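You operate a simulated robot arm through the tools that you are given. There is no shell and no other tool.

You run a simulated robot arm. Do the job below in one go: nothing can be reset, and whatever is moved stays where it is left.

JOB
Salt the ball and the knot cheese on the corner bench with the salt shaker.
Fine: not so much that a rind forms; put the shaker back, then the ball cheese on the narrow board; the rest stay where they lie. Set down upright: salt shaker.
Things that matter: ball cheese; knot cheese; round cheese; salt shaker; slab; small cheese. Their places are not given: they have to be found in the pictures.

It is judged by the outcome, as a careful person would: the job done as asked, and still so three seconds after it is handed in. It fails if anything else is knocked over, pushed out of place, dropped, spilled or broken.

ROBOT AND FRAMES
A 6-joint arm with a two-finger parallel gripper, fixed in place. Base frame: the origin is on the floor under the middle of its stand, x ahead of it, y to its left, z up; the work surface is at about z = 860. Units: mm, degrees, N and s.
With the tool pointing down near the work surface it reaches from about 260 to 680 mm from the base axis. Its first joint turns from -66.0 to 66.0 degrees. Payload 2.9 kg.
The tool frame sits at the grasp point between the pads (the TCP): z along the fingers, y along the line on which they close. The tips reach 30 mm beyond it. Largest opening 110 mm; finger width 20, thickness 10; the body of the gripper, 48 by 112 mm, starts 55 mm behind the TCP.
Orientation is that of the tool frame in the base frame, as a unit quaternion [x, y, z, w]. With the fingers straight down and closing along the base's y, the tool's x points along the base's -x, its y along +y and its z along -z.

CONTROLS
- The arm moves only by the tool servo_tool. Its arguments are lists of equal length, an entry for each row: "delta_pos": the shift along the tool's x, y, z in units of 250 mm (1.0 is 250 mm), a list of three; "delta_rot": the turn, a rotation vector about the tool's x, y, z in units of 45 degrees (1.0 is 45 degrees), a list of three; "claw": the closure in counts, from 0 (fully open) to 255 (shut). In form: {"delta_pos": [[x, y, z], ...], "delta_rot": [[ax, ay, az], ...], "claw": [claw, ...]}. A call has 1 to 20 rows; each row is the pose to reach, as a shift and turn from the pose commanded when the call began, along the tool's axes at that moment. A call with a number of a shift or a turn outside -1 to 1 is refused whole. Each row takes 0.2 s and may step no farther than 50 mm and 8.6 degrees from the row before; otherwise, or with a gripper value out of range, the whole call is refused. Where a pose cannot be reached the arm comes as near as it can. A force on the tool above 40 N (or 10 N above the force at the start of the call, whichever is more), or a blocked arm, ends the call early, and 0.2 s more pass. The fingers move at their own pace (about 108 mm/s each) and stop on an object; they squeeze with about 31 N. The grip force told is the motor's: it shows also when the fingers shut on nothing. Time passes only in rows, and 0.2 s behind the last, so rows that repeat a pose let the fingers close. The reply holds the time, the measured pose of the TCP, the force on the tool along the base axes, the opening and the grip force, in the units named above and with some noise, with the torque about the TCP (base axes, N m) and any sound that the robot's microphone picked up.
- Cameras (640 x 400 px; columns grow to the right, rows downward): "scene" is fixed at [59, 417.2, 1392]; the picture's right is [-0.91, -0.42, 0.00], its down [-0.20, 0.43, -0.88] and it looks along [0.37, -0.80, -0.48] (base axes); focal length 310 px, centre (320, 200). "wrist" rides on the gripper at [72, 17, -103] in the tool frame; the picture's right is [-0.23, 0.97, 0.00], its down [-0.76, -0.18, -0.62] and it looks along [-0.61, -0.14, 0.78] (tool axes); focal length 222 px, centre (320, 200).
- snapshot(camera): a new picture of that camera. No time passes.
- pixel_to_xyz(camera, pixels): for up to 12 pixels [column, row] of the newest picture of that camera ("zoom" is the newest enlarged one), the place [x, y, z] in the base frame of the surface seen there, good to about 3 mm. No time passes.
- inspect(camera, box): a new picture of the part [left, top, right, bottom] of that camera's present view, enlarged. No time passes.
- job_done(): hands the job in; it is judged then, once.

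Open the gripper and draw the arm clear of the work before you hand the job in, unless the task says otherwise.

The tools are called after ">>>" as name(argument=value, ...) on one line, values as JSON. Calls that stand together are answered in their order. servo_tool: Moves the arm, as the interface text tells. Its arguments: {"type":"object","properties":{"delta_pos":{"type":"array","items":{"type":"array","items":{"type":"number"}}},"delta_rot":{"type":"array","items":{"type":"array","items":{"type":"number"}}},"claw":{"type":"array","items":{"type":"number"}}},"required":["delta_pos","delta_rot","claw"]} The other tools are called the same way: snapshot (camera) takes a picture; pixel_to_xyz (camera, pixels) gives the place of the surface under pixels of a picture; inspect (camera, box) takes an enlarged picture of a part of a camera's view; job_done () hands the job in.

At the start:

```text
t: 0.0
tcp_pos: [371.9, -174.3, 1228.2]
orientation: [0.001, 1.0, 0.0, -0.001]
force: [0.4, 0.5, 0.2]
ft_torque: [-0.02, -0.01, 0.04]
opening: 110.2
grip_force: 0.0
```

scene: 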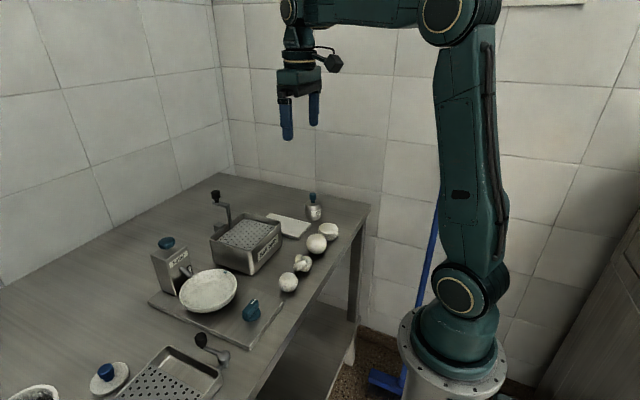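
wrist: 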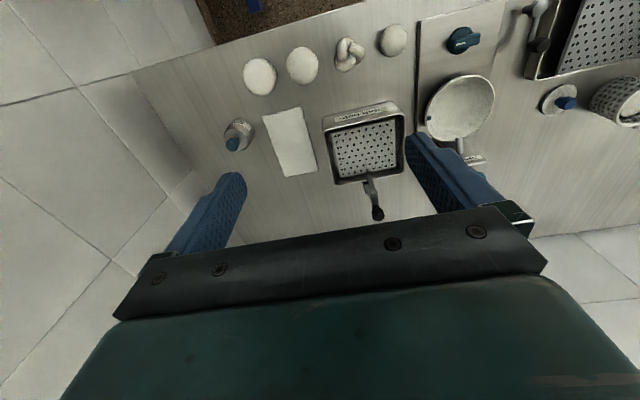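

The pictures show the bench with four cheeses in a row (wrist ~ (260,76), (302,65), (349,54), (393,40)), a shaker-like thing at (236,135), and a white board at (290,142). I'll enlarge these areas to tell them apart.

>>> inspect(camera="wrist", box=[200, 10, 440, 200])

>>> inspect(camera="scene", box=[200, 180, 380, 320])

```text
2.11 times, centred on (320, 105) of wrist
```

zoom: 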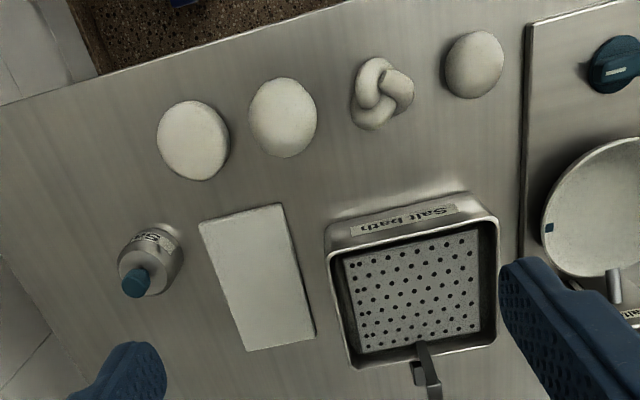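

```text
2.86 times, centred on (290, 250) of scene
```

zoom: 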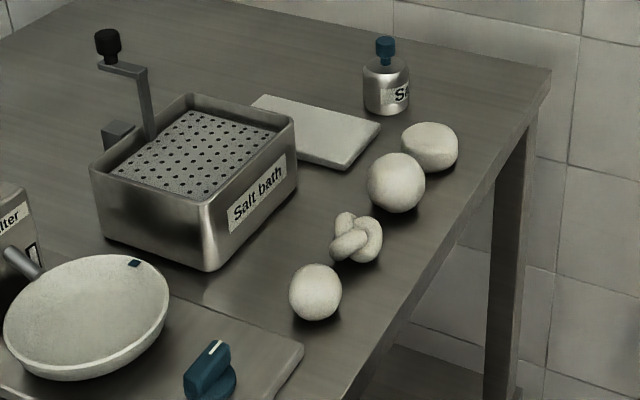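

The row from the bench corner seems to be: a flat round cheese, a bigger ball, a knot and a small ball; the labelled bottle with the blue knob looks like the shaker. I'll check the rest of the bench and look closer at the shaker before moving.

>>> inspect(camera="scene", box=[280, 180, 360, 240])

>>> inspect(camera="scene", box=[0, 220, 280, 400])

>>> inspect(camera="wrist", box=[200, 100, 280, 160])

>>> inspect(camera="wrist", box=[400, 0, 640, 170])

```text
6.67 times, centred on (320, 210) of scene
```

zoom: 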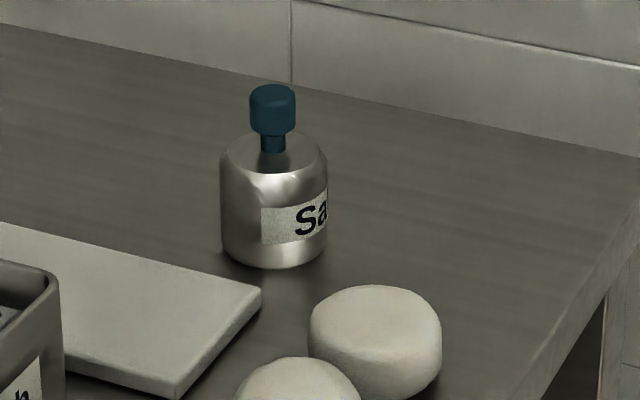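

```text
2.22 times, centred on (140, 310) of scene
```

zoom: 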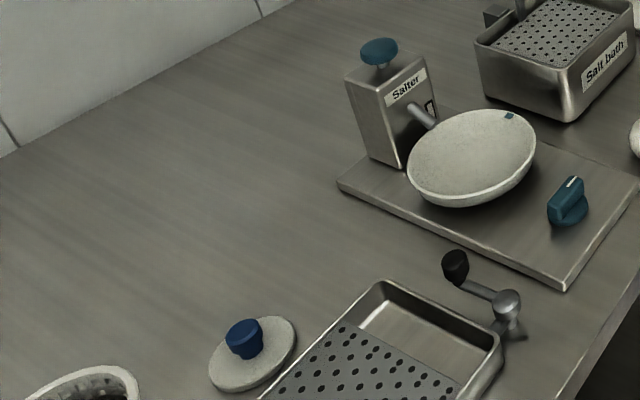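

```text
6.67 times, centred on (240, 130) of wrist
```

zoom: 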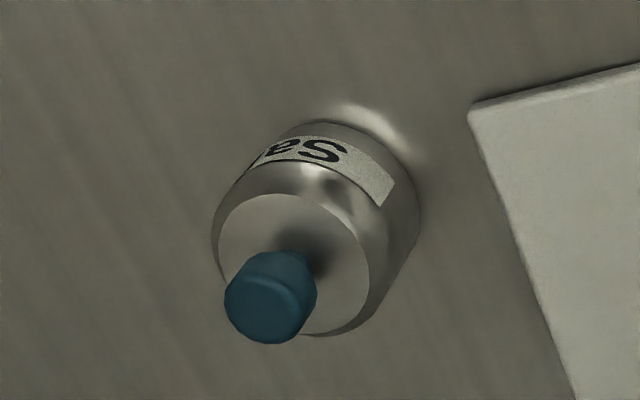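

```text
2.35 times, centred on (520, 85) of wrist
```

zoom: 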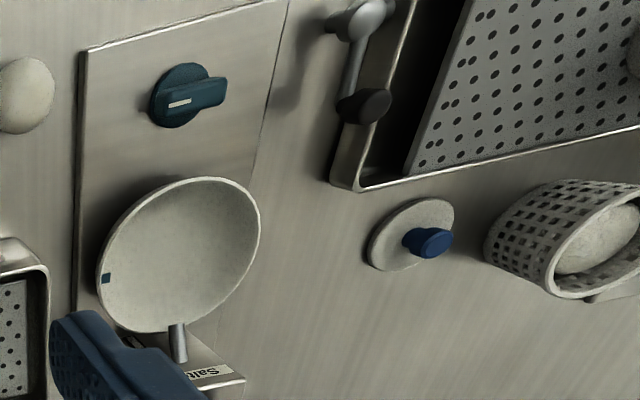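

The labelled steel bottle at wrist (236,135) is the hand shaker; the "Salter" and "Salt bath" are other machines I should not touch. Now I'll measure the places of the things.

>>> snapshot(camera="wrist")

>>> snapshot(camera="scene")

>>> pixel_to_xyz(camera="wrist", pixels=[[260, 76], [302, 65], [349, 54], [393, 40], [232, 145], [243, 127], [275, 115], [305, 110], [316, 167], [284, 176], [290, 142], [363, 147]])

>>> pixel_to_xyz(camera="scene", pixels=[[328, 229], [316, 241], [303, 262], [288, 281], [312, 194], [314, 212], [288, 225], [246, 233], [268, 216], [296, 238], [310, 222], [345, 220]])

```text
taken
```

wrist: 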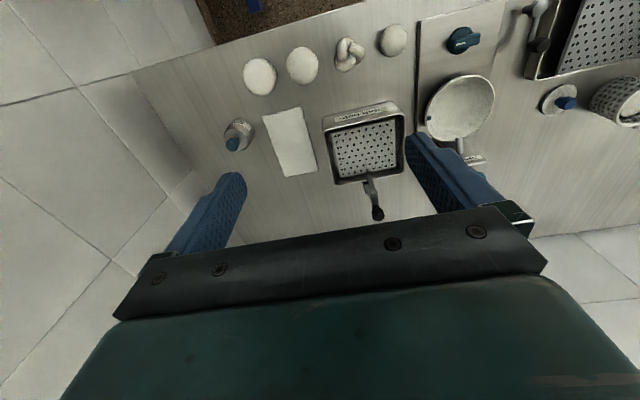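

```text
taken
```

scene: 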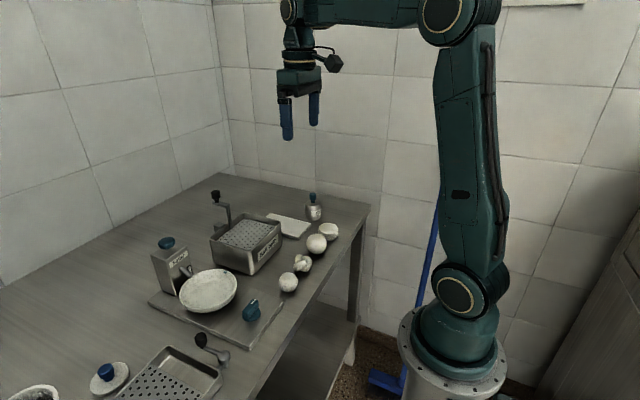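

```text
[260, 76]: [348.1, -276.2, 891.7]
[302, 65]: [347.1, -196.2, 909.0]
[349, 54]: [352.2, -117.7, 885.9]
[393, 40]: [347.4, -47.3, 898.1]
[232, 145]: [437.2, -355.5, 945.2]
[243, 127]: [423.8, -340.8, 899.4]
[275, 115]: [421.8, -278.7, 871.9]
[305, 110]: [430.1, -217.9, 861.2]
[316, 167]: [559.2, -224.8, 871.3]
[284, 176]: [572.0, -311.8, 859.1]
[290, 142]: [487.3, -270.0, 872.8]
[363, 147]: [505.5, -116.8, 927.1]
```

```text
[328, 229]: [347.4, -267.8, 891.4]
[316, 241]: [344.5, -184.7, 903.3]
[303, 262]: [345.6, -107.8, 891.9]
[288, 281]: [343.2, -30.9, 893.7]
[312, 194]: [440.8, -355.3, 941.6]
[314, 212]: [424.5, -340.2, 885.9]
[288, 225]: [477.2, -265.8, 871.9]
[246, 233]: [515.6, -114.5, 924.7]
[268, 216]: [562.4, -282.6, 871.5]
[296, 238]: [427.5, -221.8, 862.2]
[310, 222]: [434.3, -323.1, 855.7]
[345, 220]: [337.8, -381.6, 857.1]
```

Bench top is about z 858–860, the shaker stands near (437,-357), the slab (narrow board) spans roughly x 422–570, y -312–-218 with top at 872. I'll move the wrist camera closer to the shaker to see how it dispenses.

>>> servo_tool(delta_pos=[[0.012, -0.082, 0.114], [0.024, -0.165, 0.228], [0.036, -0.247, 0.342], [0.048, -0.33, 0.456], [0.06, -0.412, 0.57], [0.072, -0.495, 0.684], [0.084, -0.577, 0.798], [0.096, -0.66, 0.912], [0.096, -0.66, 0.912]], delta_rot=[[0, 0, 0], [0, 0, 0], [0, 0, 0], [0, 0, 0], [0, 0, 0], [0, 0, 0], [0, 0, 0], [0, 0, 0], [0, 0, 0]], claw=[0, 0, 0, 0, 0, 0, 0, 0, 0])

>>> snapshot(camera="wrist")

>>> snapshot(camera="scene")

```text
t: 2.0
tcp_pos: [349.1, -338.4, 1000.7]
orientation: [0.0, 1.0, 0.0, 0.0]
force: [-0.4, -0.4, 0.5]
ft_torque: [0.02, 0.02, -0.03]
opening: 110.0
grip_force: 0.0
```

```text
taken
```

wrist: 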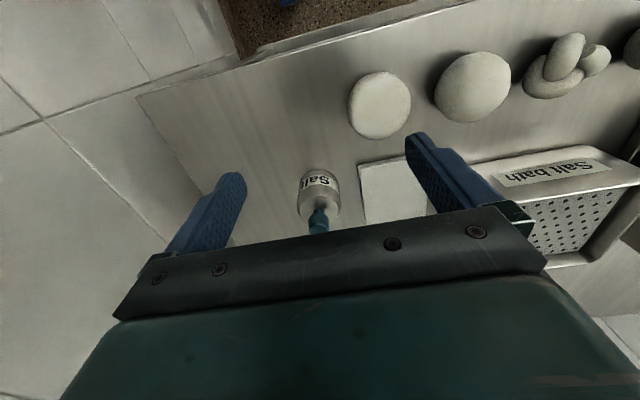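

```text
taken
```

scene: 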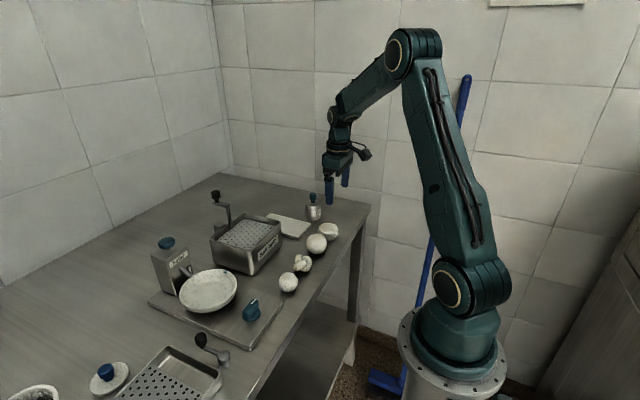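

The label now reads "Salt" at wrist (320,195). I'll zoom in on it and on its size.

>>> inspect(camera="wrist", box=[280, 155, 360, 245])

>>> inspect(camera="scene", box=[296, 186, 332, 226])

>>> pixel_to_xyz(camera="wrist", pixels=[[303, 195], [339, 193], [320, 175], [320, 205], [318, 215], [318, 226], [312, 226], [325, 226], [305, 215], [335, 213]])

>>> pixel_to_xyz(camera="scene", pixels=[[312, 194], [306, 210], [320, 210], [307, 216], [320, 217], [313, 219], [313, 203], [309, 195], [315, 195], [312, 197]])

```text
4.44 times, centred on (320, 200) of wrist
```

zoom: 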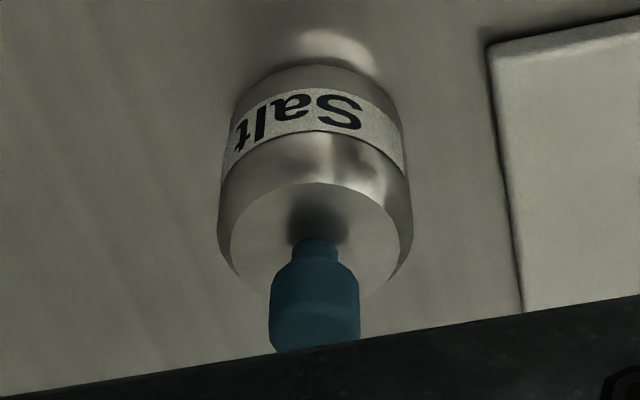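

```text
10.00 times, centred on (314, 206) of scene
```

zoom: 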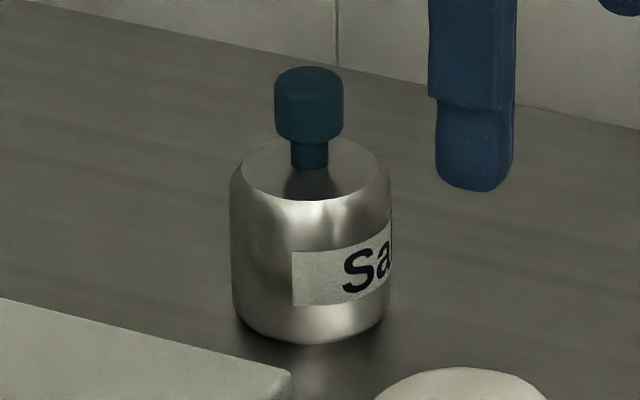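

```text
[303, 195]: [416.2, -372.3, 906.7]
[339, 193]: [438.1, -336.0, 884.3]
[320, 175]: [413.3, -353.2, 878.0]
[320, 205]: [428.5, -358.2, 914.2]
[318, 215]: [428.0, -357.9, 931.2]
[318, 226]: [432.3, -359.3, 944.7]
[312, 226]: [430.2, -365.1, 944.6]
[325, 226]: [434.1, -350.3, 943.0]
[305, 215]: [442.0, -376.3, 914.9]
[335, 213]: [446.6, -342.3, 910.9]
```

```text
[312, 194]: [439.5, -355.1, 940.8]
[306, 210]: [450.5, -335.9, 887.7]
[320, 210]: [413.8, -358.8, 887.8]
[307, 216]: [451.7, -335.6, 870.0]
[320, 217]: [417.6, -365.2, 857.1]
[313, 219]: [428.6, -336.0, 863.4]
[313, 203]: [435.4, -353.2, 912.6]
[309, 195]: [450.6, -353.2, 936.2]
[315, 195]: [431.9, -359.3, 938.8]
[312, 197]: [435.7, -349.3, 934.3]
```

The shaker stands upright at about (437,-357): body ~46 mm wide from z 859 to 914, knob up to ~947. Before planning a side grasp I'll measure the arm's joints, the walls, the crank of the salt bath and the bench edges in the scene picture.

>>> pixel_to_xyz(camera="scene", pixels=[[447, 289], [408, 48], [345, 118], [332, 160], [363, 152], [215, 194], [228, 215], [290, 160], [430, 160], [100, 150], [365, 208], [300, 330]])

>>> pixel_to_xyz(camera="wrist", pixels=[[379, 105], [352, 100], [410, 100], [378, 75], [378, 135], [473, 85], [436, 88], [510, 80], [473, 55], [473, 120], [570, 65], [200, 160]])

>>> inspect(camera="scene", box=[300, 10, 520, 320])

```text
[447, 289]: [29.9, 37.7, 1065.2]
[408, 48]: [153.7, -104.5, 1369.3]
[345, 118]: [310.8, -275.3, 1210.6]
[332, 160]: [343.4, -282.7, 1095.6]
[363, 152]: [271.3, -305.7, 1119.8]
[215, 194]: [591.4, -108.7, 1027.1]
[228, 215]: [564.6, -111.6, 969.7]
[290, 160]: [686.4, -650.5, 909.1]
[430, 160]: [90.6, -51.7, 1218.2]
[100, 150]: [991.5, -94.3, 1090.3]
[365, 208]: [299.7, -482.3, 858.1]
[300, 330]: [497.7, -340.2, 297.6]
```

```text
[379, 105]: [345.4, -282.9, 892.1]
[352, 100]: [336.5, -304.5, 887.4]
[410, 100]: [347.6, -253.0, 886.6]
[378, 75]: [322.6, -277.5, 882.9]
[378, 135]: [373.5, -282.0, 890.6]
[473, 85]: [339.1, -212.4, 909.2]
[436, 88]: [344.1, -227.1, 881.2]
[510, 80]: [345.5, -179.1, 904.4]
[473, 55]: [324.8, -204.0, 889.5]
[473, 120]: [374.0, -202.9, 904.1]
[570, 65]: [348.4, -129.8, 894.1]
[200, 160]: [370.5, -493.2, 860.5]
```

```text
1.29 times, centred on (410, 165) of scene
```

zoom: 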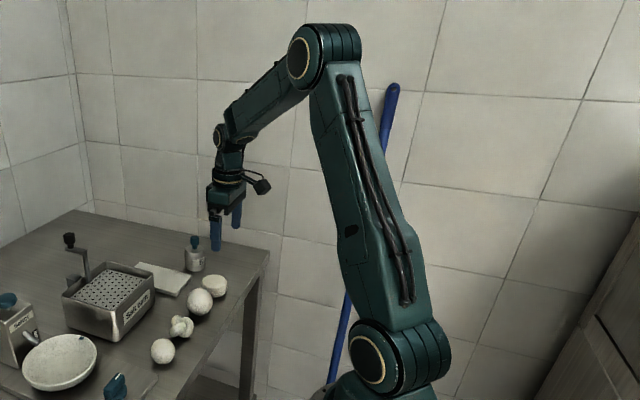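

The shoulder is near z 1065 with the wrist ~200 mm behind the TCP, and a side grasp with the camera on top should allow tipping later. I first turn the tool about its own axis (free air, z 1000) in a few calls to see that the last joint permits it.

>>> servo_tool(delta_pos=[[0, 0, -0.04], [0, 0, -0.08], [0, 0, -0.12], [0, 0, -0.16], [0, 0, -0.2], [0, 0, -0.2]], delta_rot=[[0, 0, -0.17], [0, 0, -0.34], [0, 0, -0.51], [0, 0, -0.68], [0, 0, -0.85], [0, 0, -1.0]], claw=[0, 0, 0, 0, 0, 0])

>>> servo_tool(delta_pos=[[0, 0, 0], [0, 0, 0], [0, 0, 0], [0, 0, 0], [0, 0, 0], [0, 0, 0]], delta_rot=[[0, 0, -0.17], [0, 0, -0.34], [0, 0, -0.51], [0, 0, -0.68], [0, 0, -0.85], [0, 0, -1.0]], claw=[0, 0, 0, 0, 0, 0])

>>> servo_tool(delta_pos=[[0, 0, 0], [0, 0, 0], [0, 0, 0], [0, 0, 0], [0, 0, 0], [0, 0, 0], [0, 0, 0]], delta_rot=[[0, 0, -0.17], [0, 0, -0.34], [0, 0, -0.51], [0, 0, -0.68], [0, 0, -0.85], [0, 0, -1.0], [0, 0, -1.0]], claw=[0, 0, 0, 0, 0, 0, 0])

```text
t: 3.4
tcp_pos: [348.8, -338.4, 1050.1]
orientation: [-0.384, 0.923, 0.0, 0.0]
force: [-0.4, 0.3, -0.5]
ft_torque: [-0.03, -0.01, 0.0]
opening: 109.6
grip_force: 0.0
```

```text
t: 4.8
tcp_pos: [350.1, -339.2, 1049.7]
orientation: [0.707, -0.707, 0.0, 0.0]
force: [-0.1, -0.4, 0.1]
ft_torque: [-0.03, 0.03, 0.04]
opening: 109.9
grip_force: 0.0
```

```text
t: 6.4
tcp_pos: [370.9, -322.3, 1054.9]
orientation: [0.92, -0.392, 0.003, -0.015]
force: [0.8, 0.1, -0.2]
ft_torque: [-0.03, 0.0, -0.01]
opening: 110.1
grip_force: 0.1
out of reach, approached as far as the arm can: row 6, 7
```

The turn stopped at about 134° (row 6–7 out of reach), so the last joint is near its limit there; I'll turn back 45° and then tilt the tool outward in the arm's own plane. I also take a close baseline picture of the cheeses for later comparison.

>>> servo_tool(delta_pos=[[0, 0, 0], [0, 0, 0], [0, 0, 0], [0, 0, 0], [0, 0, 0], [0, 0, 0], [0, 0, 0]], delta_rot=[[0, 0, 0.17], [0, 0, 0.34], [0, 0, 0.51], [0, 0, 0.68], [0, 0, 0.85], [0, 0, 1.0], [0, 0, 1.0]], claw=[0, 0, 0, 0, 0, 0, 0])

>>> inspect(camera="scene", box=[275, 218, 345, 298])

>>> snapshot(camera="wrist")

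```text
t: 8.0
tcp_pos: [371.0, -322.5, 1056.5]
orientation: [-0.707, 0.708, -0.001, 0.0]
force: [0.8, 0.7, -0.6]
ft_torque: [0.05, 0.04, -0.05]
opening: 109.9
grip_force: 0.0
```

```text
5.00 times, centred on (310, 258) of scene
```

zoom: 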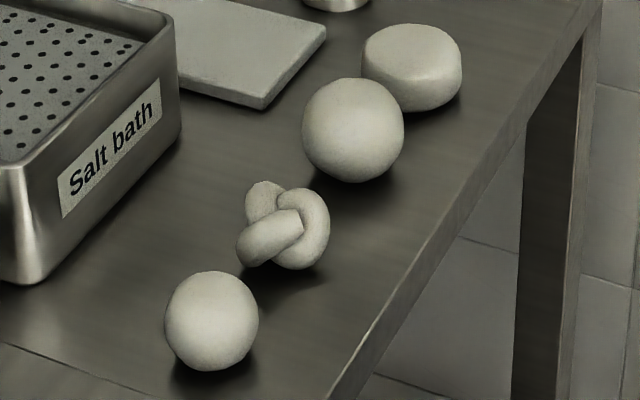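

```text
taken
```

wrist: 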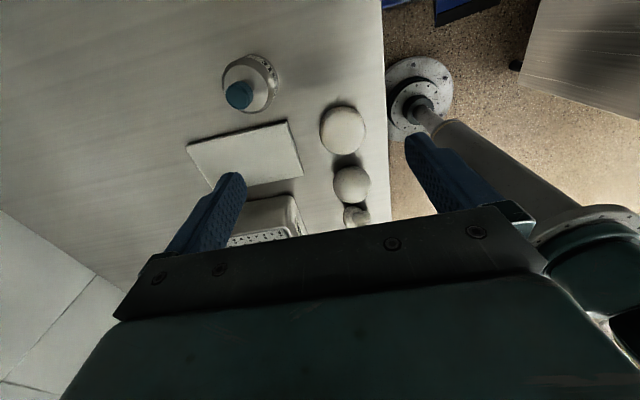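

Baseline taken; the four cheeses in a row are clear (flat round, big ball, knot, small ball). Now I tilt the tool 30° outward in the arm's plane, in the air at z≈1055.

>>> servo_tool(delta_pos=[[0, 0, 0], [0, 0, 0], [0, 0, 0], [0, 0, 0], [0, 0, 0]], delta_rot=[[0.126, 0.109, 0], [0.252, 0.218, 0], [0.378, 0.327, 0], [0.503, 0.437, 0], [0.503, 0.437, 0]], claw=[0, 0, 0, 0, 0])

>>> servo_tool(delta_pos=[[0, 0, 0], [0, 0, 0], [0, 0, 0], [0, 0, 0], [0, 0, 0]], delta_rot=[[0.126, 0.109, 0], [0.252, 0.218, 0], [0.378, 0.327, 0], [0.503, 0.437, 0], [0.503, 0.437, 0]], claw=[0, 0, 0, 0, 0])

```text
t: 9.2
tcp_pos: [371.7, -322.3, 1055.8]
orientation: [0.684, -0.682, 0.259, -0.018]
force: [0.3, 0.8, -0.2]
ft_torque: [-0.01, 0.02, 0.02]
opening: 109.9
grip_force: 0.0
```

```text
t: 10.4
tcp_pos: [372.4, -321.3, 1056.3]
orientation: [0.613, -0.612, 0.499, -0.036]
force: [-0.1, 0.2, -0.2]
ft_torque: [-0.03, 0.0, 0.0]
opening: 110.0
grip_force: 0.1
```

The tilt went through cleanly (tool now 30° below horizontal). I'll measure the slab corners, shaker rim and round cheese from the newest wrist picture to plan finger clearance.

>>> pixel_to_xyz(camera="wrist", pixels=[[190, 149], [286, 124], [300, 170], [240, 140], [240, 94], [232, 70], [278, 80], [252, 57], [343, 110], [343, 130], [323, 130], [363, 130]])

>>> inspect(camera="scene", box=[255, 190, 335, 250])

```text
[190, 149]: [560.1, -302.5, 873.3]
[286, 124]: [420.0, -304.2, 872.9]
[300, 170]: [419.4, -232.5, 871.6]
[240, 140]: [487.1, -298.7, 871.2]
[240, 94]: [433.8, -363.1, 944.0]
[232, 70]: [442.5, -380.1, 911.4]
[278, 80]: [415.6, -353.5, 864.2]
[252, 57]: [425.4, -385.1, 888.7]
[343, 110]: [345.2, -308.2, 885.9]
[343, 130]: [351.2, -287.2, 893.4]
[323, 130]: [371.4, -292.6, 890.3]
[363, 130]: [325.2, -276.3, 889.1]
```

```text
6.67 times, centred on (295, 220) of scene
```

zoom: 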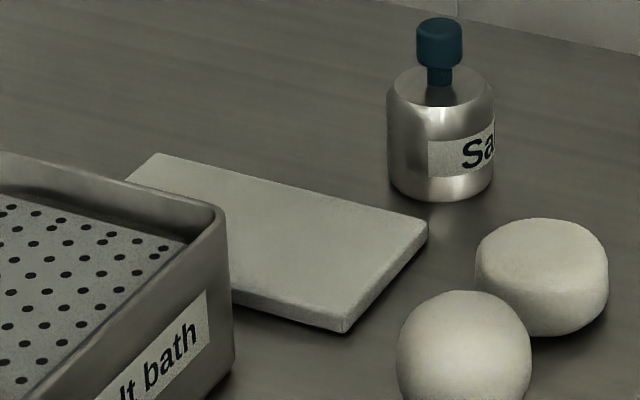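

The slab spans x 418–562, y −306…−230; the shaker axis is about (437,−358). Now I rotate to the grasp attitude (pointing nearly +x, 30° down, camera on top) in two calls, still in free air.

>>> servo_tool(delta_pos=[[0, 0, 0], [0, 0, 0], [0, 0, 0], [0, 0, 0], [0, 0, 0], [0, 0, 0], [0, 0, 0]], delta_rot=[[0.071, -0.0324, -0.1296], [0.142, -0.0648, -0.2591], [0.2131, -0.0972, -0.3887], [0.2841, -0.1296, -0.5182], [0.3552, -0.162, -0.6478], [0.4262, -0.1944, -0.7773], [0.4262, -0.1944, -0.7773]], claw=[0, 0, 0, 0, 0, 0, 0])

>>> servo_tool(delta_pos=[[0, 0, 0], [0, 0, 0], [0, 0, 0], [0, 0, 0], [0, 0, 0], [0, 0, 0], [0, 0, 0]], delta_rot=[[0.071, -0.0324, -0.1296], [0.142, -0.0648, -0.2591], [0.2131, -0.0972, -0.3887], [0.2841, -0.1296, -0.5182], [0.3552, -0.162, -0.6478], [0.4262, -0.1944, -0.7773], [0.4262, -0.1944, -0.7773]], claw=[20, 40, 60, 80, 100, 105, 105])

>>> snapshot(camera="wrist")

>>> snapshot(camera="scene")

```text
t: 12.0
tcp_pos: [440.5, -275.4, 1095.1]
orientation: [0.785, -0.328, 0.526, -0.024]
force: [-0.1, -0.7, -0.2]
ft_torque: [0.0, 0.03, -0.01]
opening: 109.9
grip_force: 0.0
out of reach, approached as far as the arm can: row 4, 5, 6, 7
```

```text
t: 13.6
tcp_pos: [452.4, 6.4, 1057.4]
orientation: [0.861, -0.018, 0.508, 0.012]
force: [-0.7, -0.2, 0.5]
ft_torque: [0.04, -0.03, -0.02]
opening: 65.0
grip_force: 0.1
out of reach, approached as far as the arm can: row 1, 2, 3, 4, 5, 6, 7
```

```text
taken
```

wrist: 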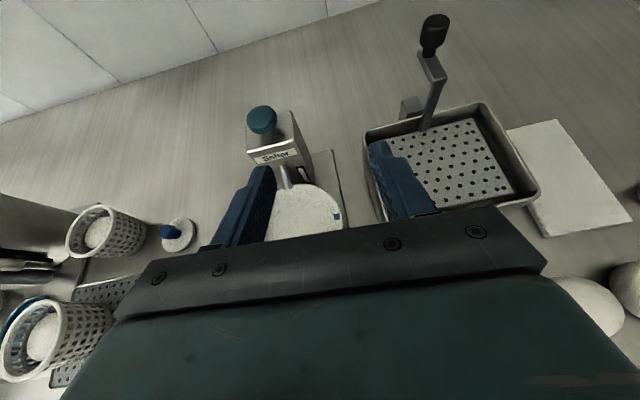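

```text
taken
```

scene: 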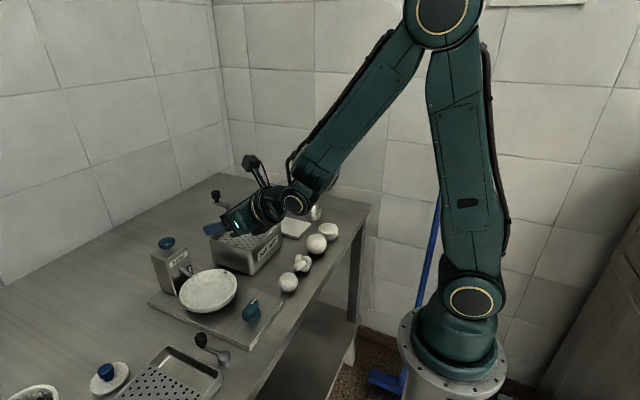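

The turn ran out of reach and the arm drifted to (452,6,1057) — clear of everything, but the forearm roll is evidently at its limit on this side. I'll settle with a null row and then swing the other way, pointing toward −y, which this wrist posture allows.

>>> servo_tool(delta_pos=[[0, 0, 0], [0, 0, 0]], delta_rot=[[0, 0, 0], [0, 0, 0]], claw=[105, 105])

```text
t: 14.2
tcp_pos: [453.8, 6.3, 1055.4]
orientation: [0.861, -0.019, 0.508, 0.012]
force: [0.7, -1.1, -0.2]
ft_torque: [0.01, -0.02, 0.03]
opening: 64.6
grip_force: 0.0
```

Settled, tool pointing +x, 29° down, camera on top. I swing the pointing direction clockwise by ~29° while moving toward −y at z≈1080.

>>> servo_tool(delta_pos=[[0.019, 0.093, -0.006], [0.039, 0.186, -0.012], [0.058, 0.278, -0.018], [0.078, 0.371, -0.024], [0.097, 0.464, -0.03], [0.097, 0.464, -0.03]], delta_rot=[[-0.112, 0, 0.062], [-0.223, 0, 0.123], [-0.335, 0, 0.185], [-0.446, 0, 0.246], [-0.558, 0, 0.308], [-0.558, 0, 0.308]], claw=[105, 105, 105, 105, 105, 105])

```text
t: 15.6
tcp_pos: [454.6, -113.8, 1080.5]
orientation: [0.829, -0.233, 0.489, 0.138]
force: [-0.1, 0.5, -0.4]
ft_torque: [-0.01, 0.0, 0.01]
opening: 64.8
grip_force: 0.1
```

Good. Now the second part: pointing direction to about −60° and TCP above the shaker at about (437,−358,1040).

>>> servo_tool(delta_pos=[[0.0095, 0.1086, 0.0588], [0.019, 0.2173, 0.1175], [0.0285, 0.3259, 0.1763], [0.038, 0.4345, 0.235], [0.0475, 0.5431, 0.2938], [0.057, 0.6518, 0.3525], [0.0665, 0.7604, 0.4113], [0.076, 0.869, 0.47], [0.076, 0.869, 0.47]], delta_rot=[[-0.0693, 0, 0.0383], [-0.1385, 0, 0.0765], [-0.2078, 0, 0.1148], [-0.277, 0, 0.153], [-0.3463, 0, 0.1913], [-0.4155, 0, 0.2295], [-0.4848, 0, 0.2678], [-0.554, 0, 0.306], [-0.554, 0, 0.306]], claw=[105, 105, 105, 105, 105, 105, 105, 105, 105])

>>> snapshot(camera="wrist")

>>> snapshot(camera="scene")

```text
t: 17.6
tcp_pos: [438.8, -359.3, 1041.1]
orientation: [0.747, -0.429, 0.44, 0.253]
force: [1.3, -0.3, 0.4]
ft_torque: [0.04, 0.02, 0.0]
opening: 64.7
grip_force: 0.1
```

```text
taken
```

wrist: 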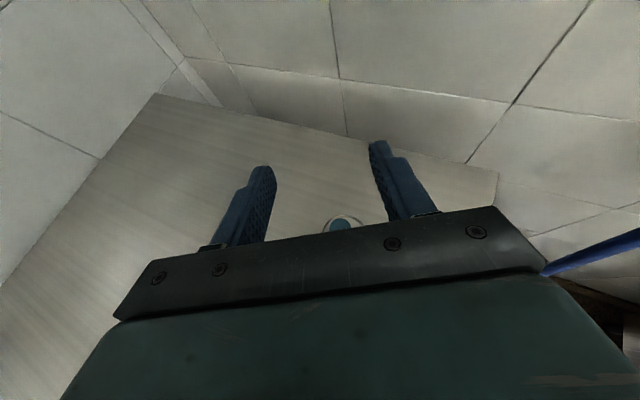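

```text
taken
```

scene: 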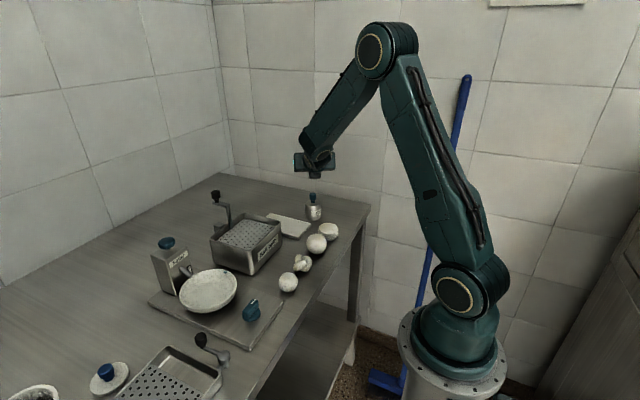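

TCP is at (438.8,−359.3,1041), fingers straddling the shaker seen at wrist (342,224). Before descending I pin down the shaker axis with a zoomed scene picture.

>>> inspect(camera="scene", box=[296, 186, 332, 226])

>>> pixel_to_xyz(camera="wrist", pixels=[[340, 225], [340, 218], [330, 223], [355, 222], [347, 225], [334, 226]])

```text
10.00 times, centred on (314, 206) of scene
```

zoom: 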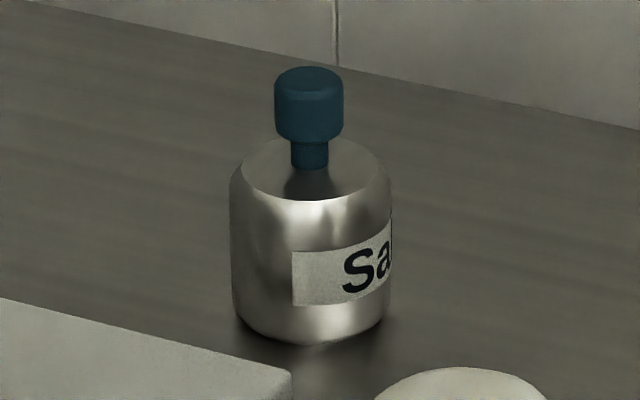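

```text
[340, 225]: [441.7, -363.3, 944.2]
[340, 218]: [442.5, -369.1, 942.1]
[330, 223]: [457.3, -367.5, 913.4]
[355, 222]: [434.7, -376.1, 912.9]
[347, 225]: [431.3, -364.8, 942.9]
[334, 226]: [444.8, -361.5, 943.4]
```

>>> pixel_to_xyz(camera="zoom", pixels=[[233, 240], [389, 240], [310, 240], [310, 75], [277, 100], [342, 100], [310, 320], [310, 185], [295, 150], [326, 150], [236, 300], [384, 300]])

```text
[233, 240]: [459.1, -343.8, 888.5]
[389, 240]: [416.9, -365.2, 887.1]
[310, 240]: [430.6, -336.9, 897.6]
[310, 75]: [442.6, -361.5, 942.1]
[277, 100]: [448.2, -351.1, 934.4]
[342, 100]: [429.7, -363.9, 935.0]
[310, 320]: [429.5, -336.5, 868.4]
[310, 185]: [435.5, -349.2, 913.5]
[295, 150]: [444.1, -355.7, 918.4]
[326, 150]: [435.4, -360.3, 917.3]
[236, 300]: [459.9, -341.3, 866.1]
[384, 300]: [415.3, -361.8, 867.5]
```

Axis measured at about (440,−358.5). I descend straight down with the fingers straddling the body (opening 65) to TCP z≈889.

>>> servo_tool(delta_pos=[[-0.08, -0.006, 0.0442], [-0.16, -0.006, 0.0885], [-0.24, -0.006, 0.1327], [-0.32, -0.006, 0.177], [-0.38, -0.006, 0.2102], [-0.44, -0.006, 0.2433], [-0.49, -0.006, 0.271], [-0.5317, -0.006, 0.294], [-0.5317, -0.006, 0.294]], delta_rot=[[0, 0, 0], [0, 0, 0], [0, 0, 0], [0, 0, 0], [0, 0, 0], [0, 0, 0], [0, 0, 0], [0, 0, 0], [0, 0, 0]], claw=[105, 105, 105, 105, 105, 105, 105, 105, 105])

>>> inspect(camera="scene", box=[260, 140, 360, 240])

>>> snapshot(camera="wrist")

```text
t: 19.6
tcp_pos: [440.7, -357.1, 889.1]
orientation: [0.747, -0.429, 0.441, 0.253]
force: [-0.9, -0.7, -0.4]
ft_torque: [0.0, 0.02, 0.0]
opening: 64.8
grip_force: 0.0
```

```text
4.00 times, centred on (310, 190) of scene
```

zoom: 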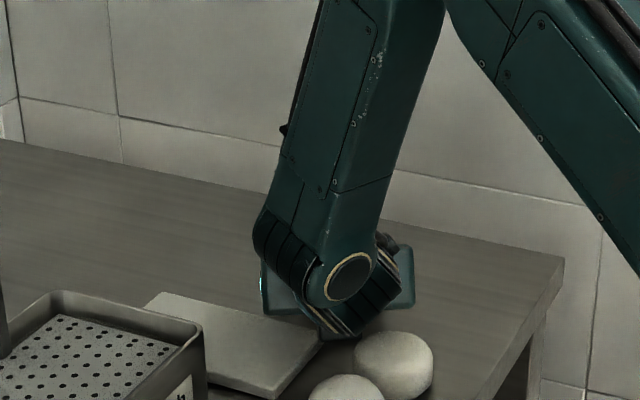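

```text
taken
```

wrist: 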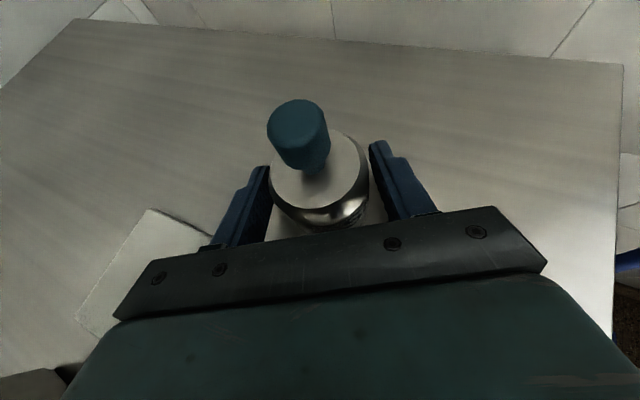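

The shaker body sits between the pads with the knob at wrist (298,135). I zoom on its top to see how it lets salt out, and then close the fingers.

>>> inspect(camera="wrist", box=[250, 85, 400, 240])

>>> servo_tool(delta_pos=[[0, 0, 0], [0, 0, 0], [0, 0, 0], [0, 0, 0]], delta_rot=[[0, 0, 0], [0, 0, 0], [0, 0, 0], [0, 0, 0]], claw=[130, 150, 170, 170])

```text
2.58 times, centred on (325, 162) of wrist
```

zoom: 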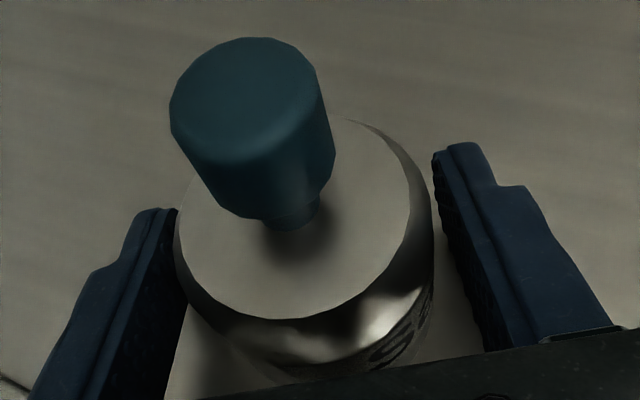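

```text
t: 20.6
tcp_pos: [440.7, -357.7, 889.3]
orientation: [0.747, -0.429, 0.441, 0.253]
force: [0.4, 0.9, -0.2]
ft_torque: [-0.02, -0.03, 0.02]
opening: 50.7
grip_force: 31.0
```

The fingers hold the body (opening 50.7, grip 31 N). I lift it straight up, smoothly.

>>> servo_tool(delta_pos=[[0.02, 0, -0.011], [0.06, 0, -0.033], [0.12, 0, -0.0664], [0.18, 0, -0.0996], [0.24, 0, -0.133], [0.3, 0, -0.166], [0.36, 0, -0.199], [0.42, 0, -0.2325], [0.48, 0, -0.2657], [0.54, 0, -0.299], [0.58, 0, -0.321], [0.598, 0, -0.331], [0.598, 0, -0.331]], delta_rot=[[0, 0, 0], [0, 0, 0], [0, 0, 0], [0, 0, 0], [0, 0, 0], [0, 0, 0], [0, 0, 0], [0, 0, 0], [0, 0, 0], [0, 0, 0], [0, 0, 0], [0, 0, 0], [0, 0, 0]], claw=[180, 180, 180, 180, 180, 180, 180, 180, 180, 180, 180, 180, 180])

>>> snapshot(camera="wrist")

>>> snapshot(camera="scene")

```text
t: 23.4
tcp_pos: [440.1, -358.1, 1060.5]
orientation: [0.747, -0.429, 0.441, 0.253]
force: [0.3, -0.6, -2.0]
ft_torque: [0.01, 0.02, 0.02]
opening: 50.9
grip_force: 31.0
```

```text
taken
```

wrist: 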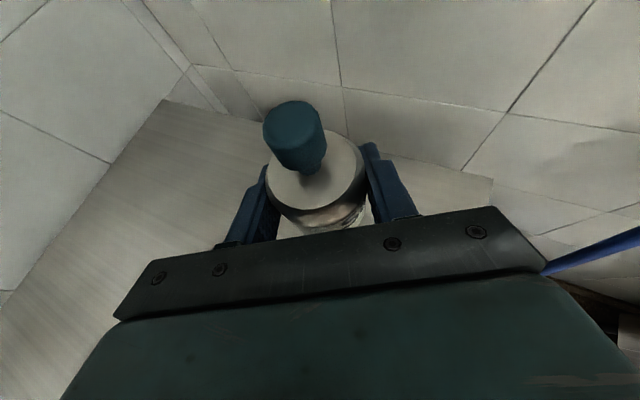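

```text
taken
```

scene: 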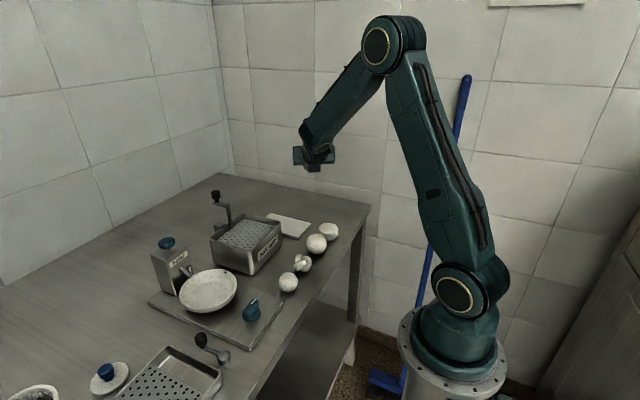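

The shaker is held upright, weight ~2 N, nothing spilled on the bench. I carry it upright and smoothly to above the ball cheese at about (347,−198), turning the pointing direction to −y.

>>> servo_tool(delta_pos=[[-0.014, 0, -0.026], [-0.05, 0, -0.091], [-0.09, 0, -0.162], [-0.13, 0, -0.234], [-0.17, -0.001, -0.306], [-0.21, -0.001, -0.378], [-0.25, -0.001, -0.45], [-0.29, -0.001, -0.523], [-0.325, -0.001, -0.587], [-0.35, -0.001, -0.632], [-0.359, -0.001, -0.648], [-0.359, -0.001, -0.648]], delta_rot=[[-0.023, 0, 0.013], [-0.081, 0, 0.045], [-0.146, 0, 0.081], [-0.211, 0, 0.117], [-0.276, 0, 0.153], [-0.341, 0, 0.189], [-0.406, 0, 0.225], [-0.471, 0, 0.261], [-0.528, 0, 0.292], [-0.568, 0, 0.315], [-0.583, 0, 0.323], [-0.583, 0, 0.323]], claw=[180, 180, 180, 180, 180, 180, 180, 180, 180, 180, 180, 180])

>>> snapshot(camera="wrist")

>>> snapshot(camera="scene")

```text
t: 26.0
tcp_pos: [347.8, -197.1, 1059.9]
orientation: [0.61, -0.607, 0.361, 0.358]
force: [0.2, -0.5, -1.9]
ft_torque: [-0.01, 0.0, -0.03]
opening: 50.8
grip_force: 31.1
```

```text
taken
```

wrist: 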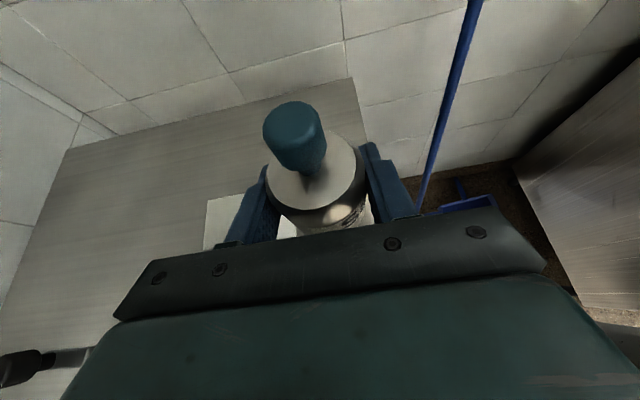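

```text
taken
```

scene: 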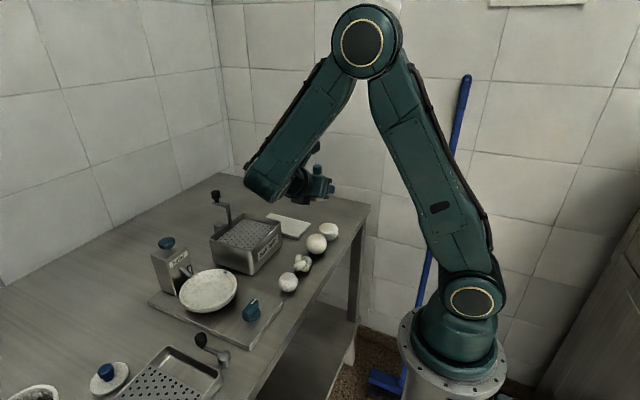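

Shaker is upright above the ball; TCP (348,−197,1060). I bring the tool level (tilting the shaker only ~29°), shifting slightly so that its top will be over the ball when tipped.

>>> servo_tool(delta_pos=[[-0.012, -0.008, 0.019], [-0.025, -0.016, 0.038], [-0.037, -0.024, 0.056], [-0.05, -0.032, 0.075], [-0.062, -0.04, 0.094], [-0.062, -0.04, 0.094]], delta_rot=[[0, 0.129, 0], [0, 0.258, 0], [0, 0.386, 0], [0, 0.515, 0], [0, 0.644, 0], [0, 0.644, 0]], claw=[180, 180, 180, 180, 180, 180])

>>> inspect(camera="scene", box=[260, 140, 360, 300])

```text
t: 27.4
tcp_pos: [348.6, -214.8, 1032.5]
orientation: [0.535, -0.527, 0.471, 0.463]
force: [-0.1, -0.3, -1.9]
ft_torque: [0.0, -0.02, 0.01]
opening: 50.9
grip_force: 31.0
out of reach, approached as far as the arm can: row 4, 5, 6
```

```text
2.50 times, centred on (310, 220) of scene
```

zoom: 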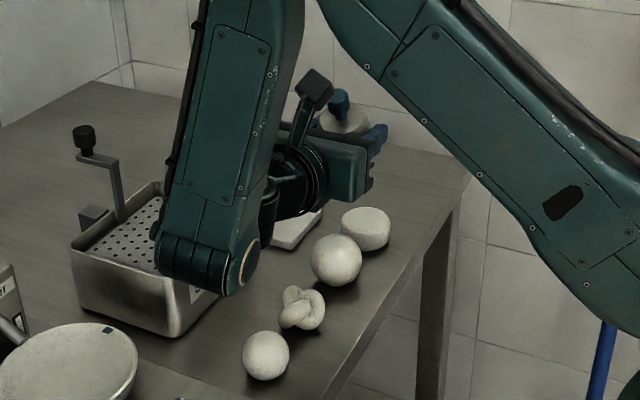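

The arm got as near as it could: tool 7° below level, TCP (349,−215,1032.5) — good enough. I now roll about the tool axis by 45° and watch for sounds or salt.

>>> servo_tool(delta_pos=[[0, 0, 0], [0, 0, 0], [0, 0, 0], [0, 0, 0], [0, 0, 0], [0, 0, 0]], delta_rot=[[0, 0, 0.17], [0, 0, 0.34], [0, 0, 0.51], [0, 0, 0.68], [0, 0, 0.85], [0, 0, 1.0]], claw=[180, 180, 180, 180, 180, 180])

>>> inspect(camera="scene", box=[260, 140, 360, 300])

```text
t: 28.8
tcp_pos: [350.2, -214.3, 1031.5]
orientation: [-0.291, 0.693, -0.611, -0.247]
force: [-0.4, -0.2, -1.7]
ft_torque: [0.03, -0.01, -0.02]
opening: 51.2
grip_force: 30.6
```

```text
2.50 times, centred on (310, 220) of scene
```

zoom: 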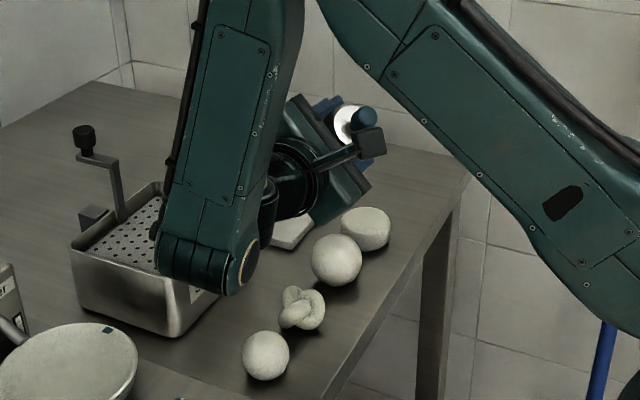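

No salt yet at 45° roll; nothing touched. Roll another 45°.

>>> servo_tool(delta_pos=[[0, 0, 0], [0, 0, 0], [0, 0, 0], [0, 0, 0], [0, 0, 0], [0, 0, 0]], delta_rot=[[0, 0, 0.17], [0, 0, 0.34], [0, 0, 0.51], [0, 0, 0.68], [0, 0, 0.85], [0, 0, 1.0]], claw=[180, 180, 180, 180, 180, 180])

>>> inspect(camera="scene", box=[260, 140, 360, 300])

>>> snapshot(camera="wrist")

```text
t: 30.2
tcp_pos: [349.1, -213.8, 1032.0]
orientation: [-0.004, 0.752, -0.659, 0.005]
force: [-0.4, -0.6, -1.7]
ft_torque: [0.0, -0.02, 0.01]
opening: 50.9
grip_force: 31.0
```

```text
2.50 times, centred on (310, 220) of scene
```

zoom: 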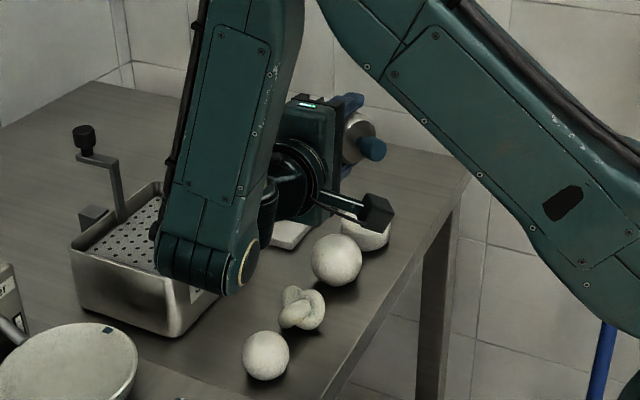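

```text
taken
```

wrist: 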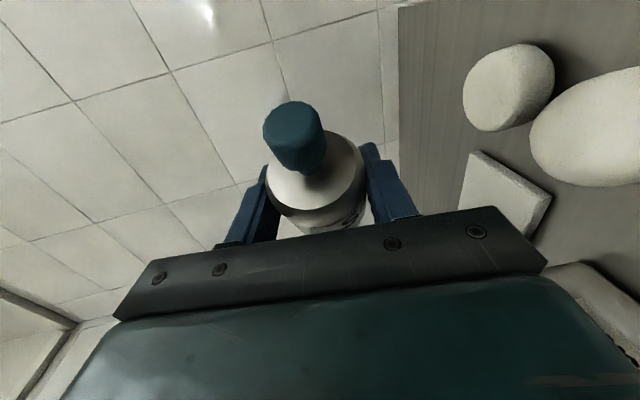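

At 90° roll (shaker about horizontal) there is no sound and no salt to be seen. I shift 10 mm outward (+x) and roll 22° more so the shaker points downward over the ball.

>>> servo_tool(delta_pos=[[-0.013, 0, 0], [-0.027, 0, 0], [-0.04, 0, 0]], delta_rot=[[0, 0, 0.167], [0, 0, 0.333], [0, 0, 0.5]], claw=[180, 180, 180])

>>> inspect(camera="scene", box=[290, 150, 350, 260])

>>> inspect(camera="wrist", box=[400, 0, 640, 240])

```text
t: 31.0
tcp_pos: [359.6, -214.1, 1033.5]
orientation: [0.143, 0.74, -0.644, 0.134]
force: [-0.3, -0.6, -1.9]
ft_torque: [-0.01, 0.01, 0.01]
opening: 51.0
grip_force: 31.1
```

```text
3.64 times, centred on (320, 205) of scene
```

zoom: 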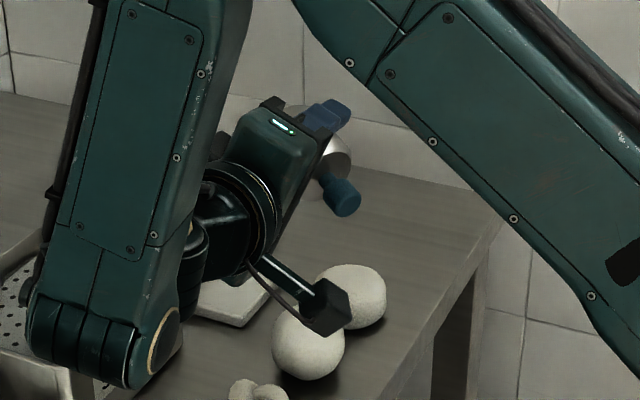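

```text
1.67 times, centred on (520, 120) of wrist
```

zoom: 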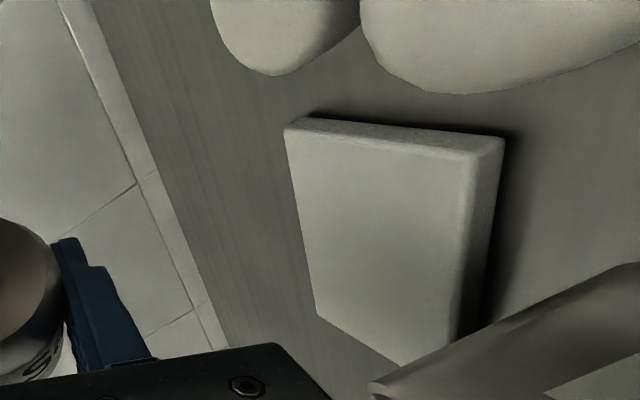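

Still no salt visible on the ball (scene zoom at (308,345)). I roll 22° further (to ~135°).

>>> servo_tool(delta_pos=[[0, 0, 0], [0, 0, 0], [0, 0, 0]], delta_rot=[[0, 0, 0.167], [0, 0, 0.333], [0, 0, 0.5]], claw=[180, 180, 180])

>>> inspect(camera="scene", box=[290, 150, 350, 260])

>>> snapshot(camera="wrist")

```text
t: 31.8
tcp_pos: [360.2, -213.4, 1032.4]
orientation: [0.285, 0.697, -0.606, 0.257]
force: [-0.7, -0.6, -2.0]
ft_torque: [0.02, 0.0, -0.04]
opening: 51.1
grip_force: 30.8
```

```text
3.64 times, centred on (320, 205) of scene
```

zoom: 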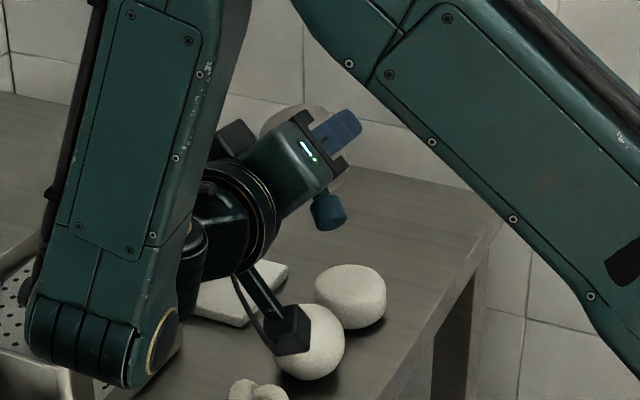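

```text
taken
```

wrist: 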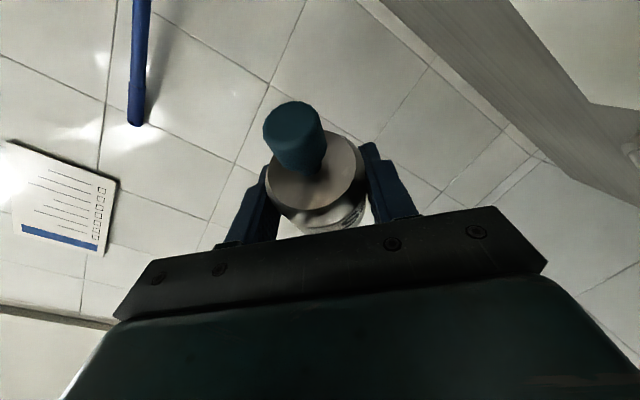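

No salt yet at about 125° of tilt. The wrist camera happens to see a paper on the wall at (60,200) — I'll zoom on it, and on the shaker.

>>> inspect(camera="wrist", box=[0, 130, 130, 270])

>>> inspect(camera="wrist", box=[240, 80, 400, 240])

```text
2.86 times, centred on (65, 200) of wrist
```

zoom: 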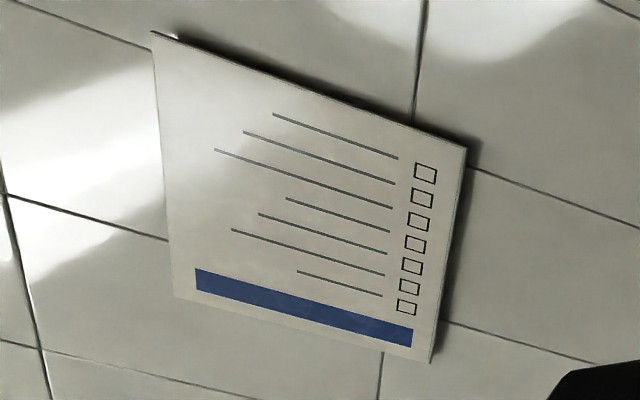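

```text
2.50 times, centred on (320, 160) of wrist
```

zoom: 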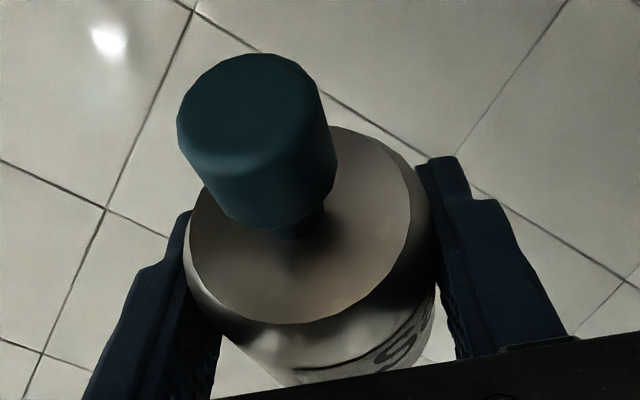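

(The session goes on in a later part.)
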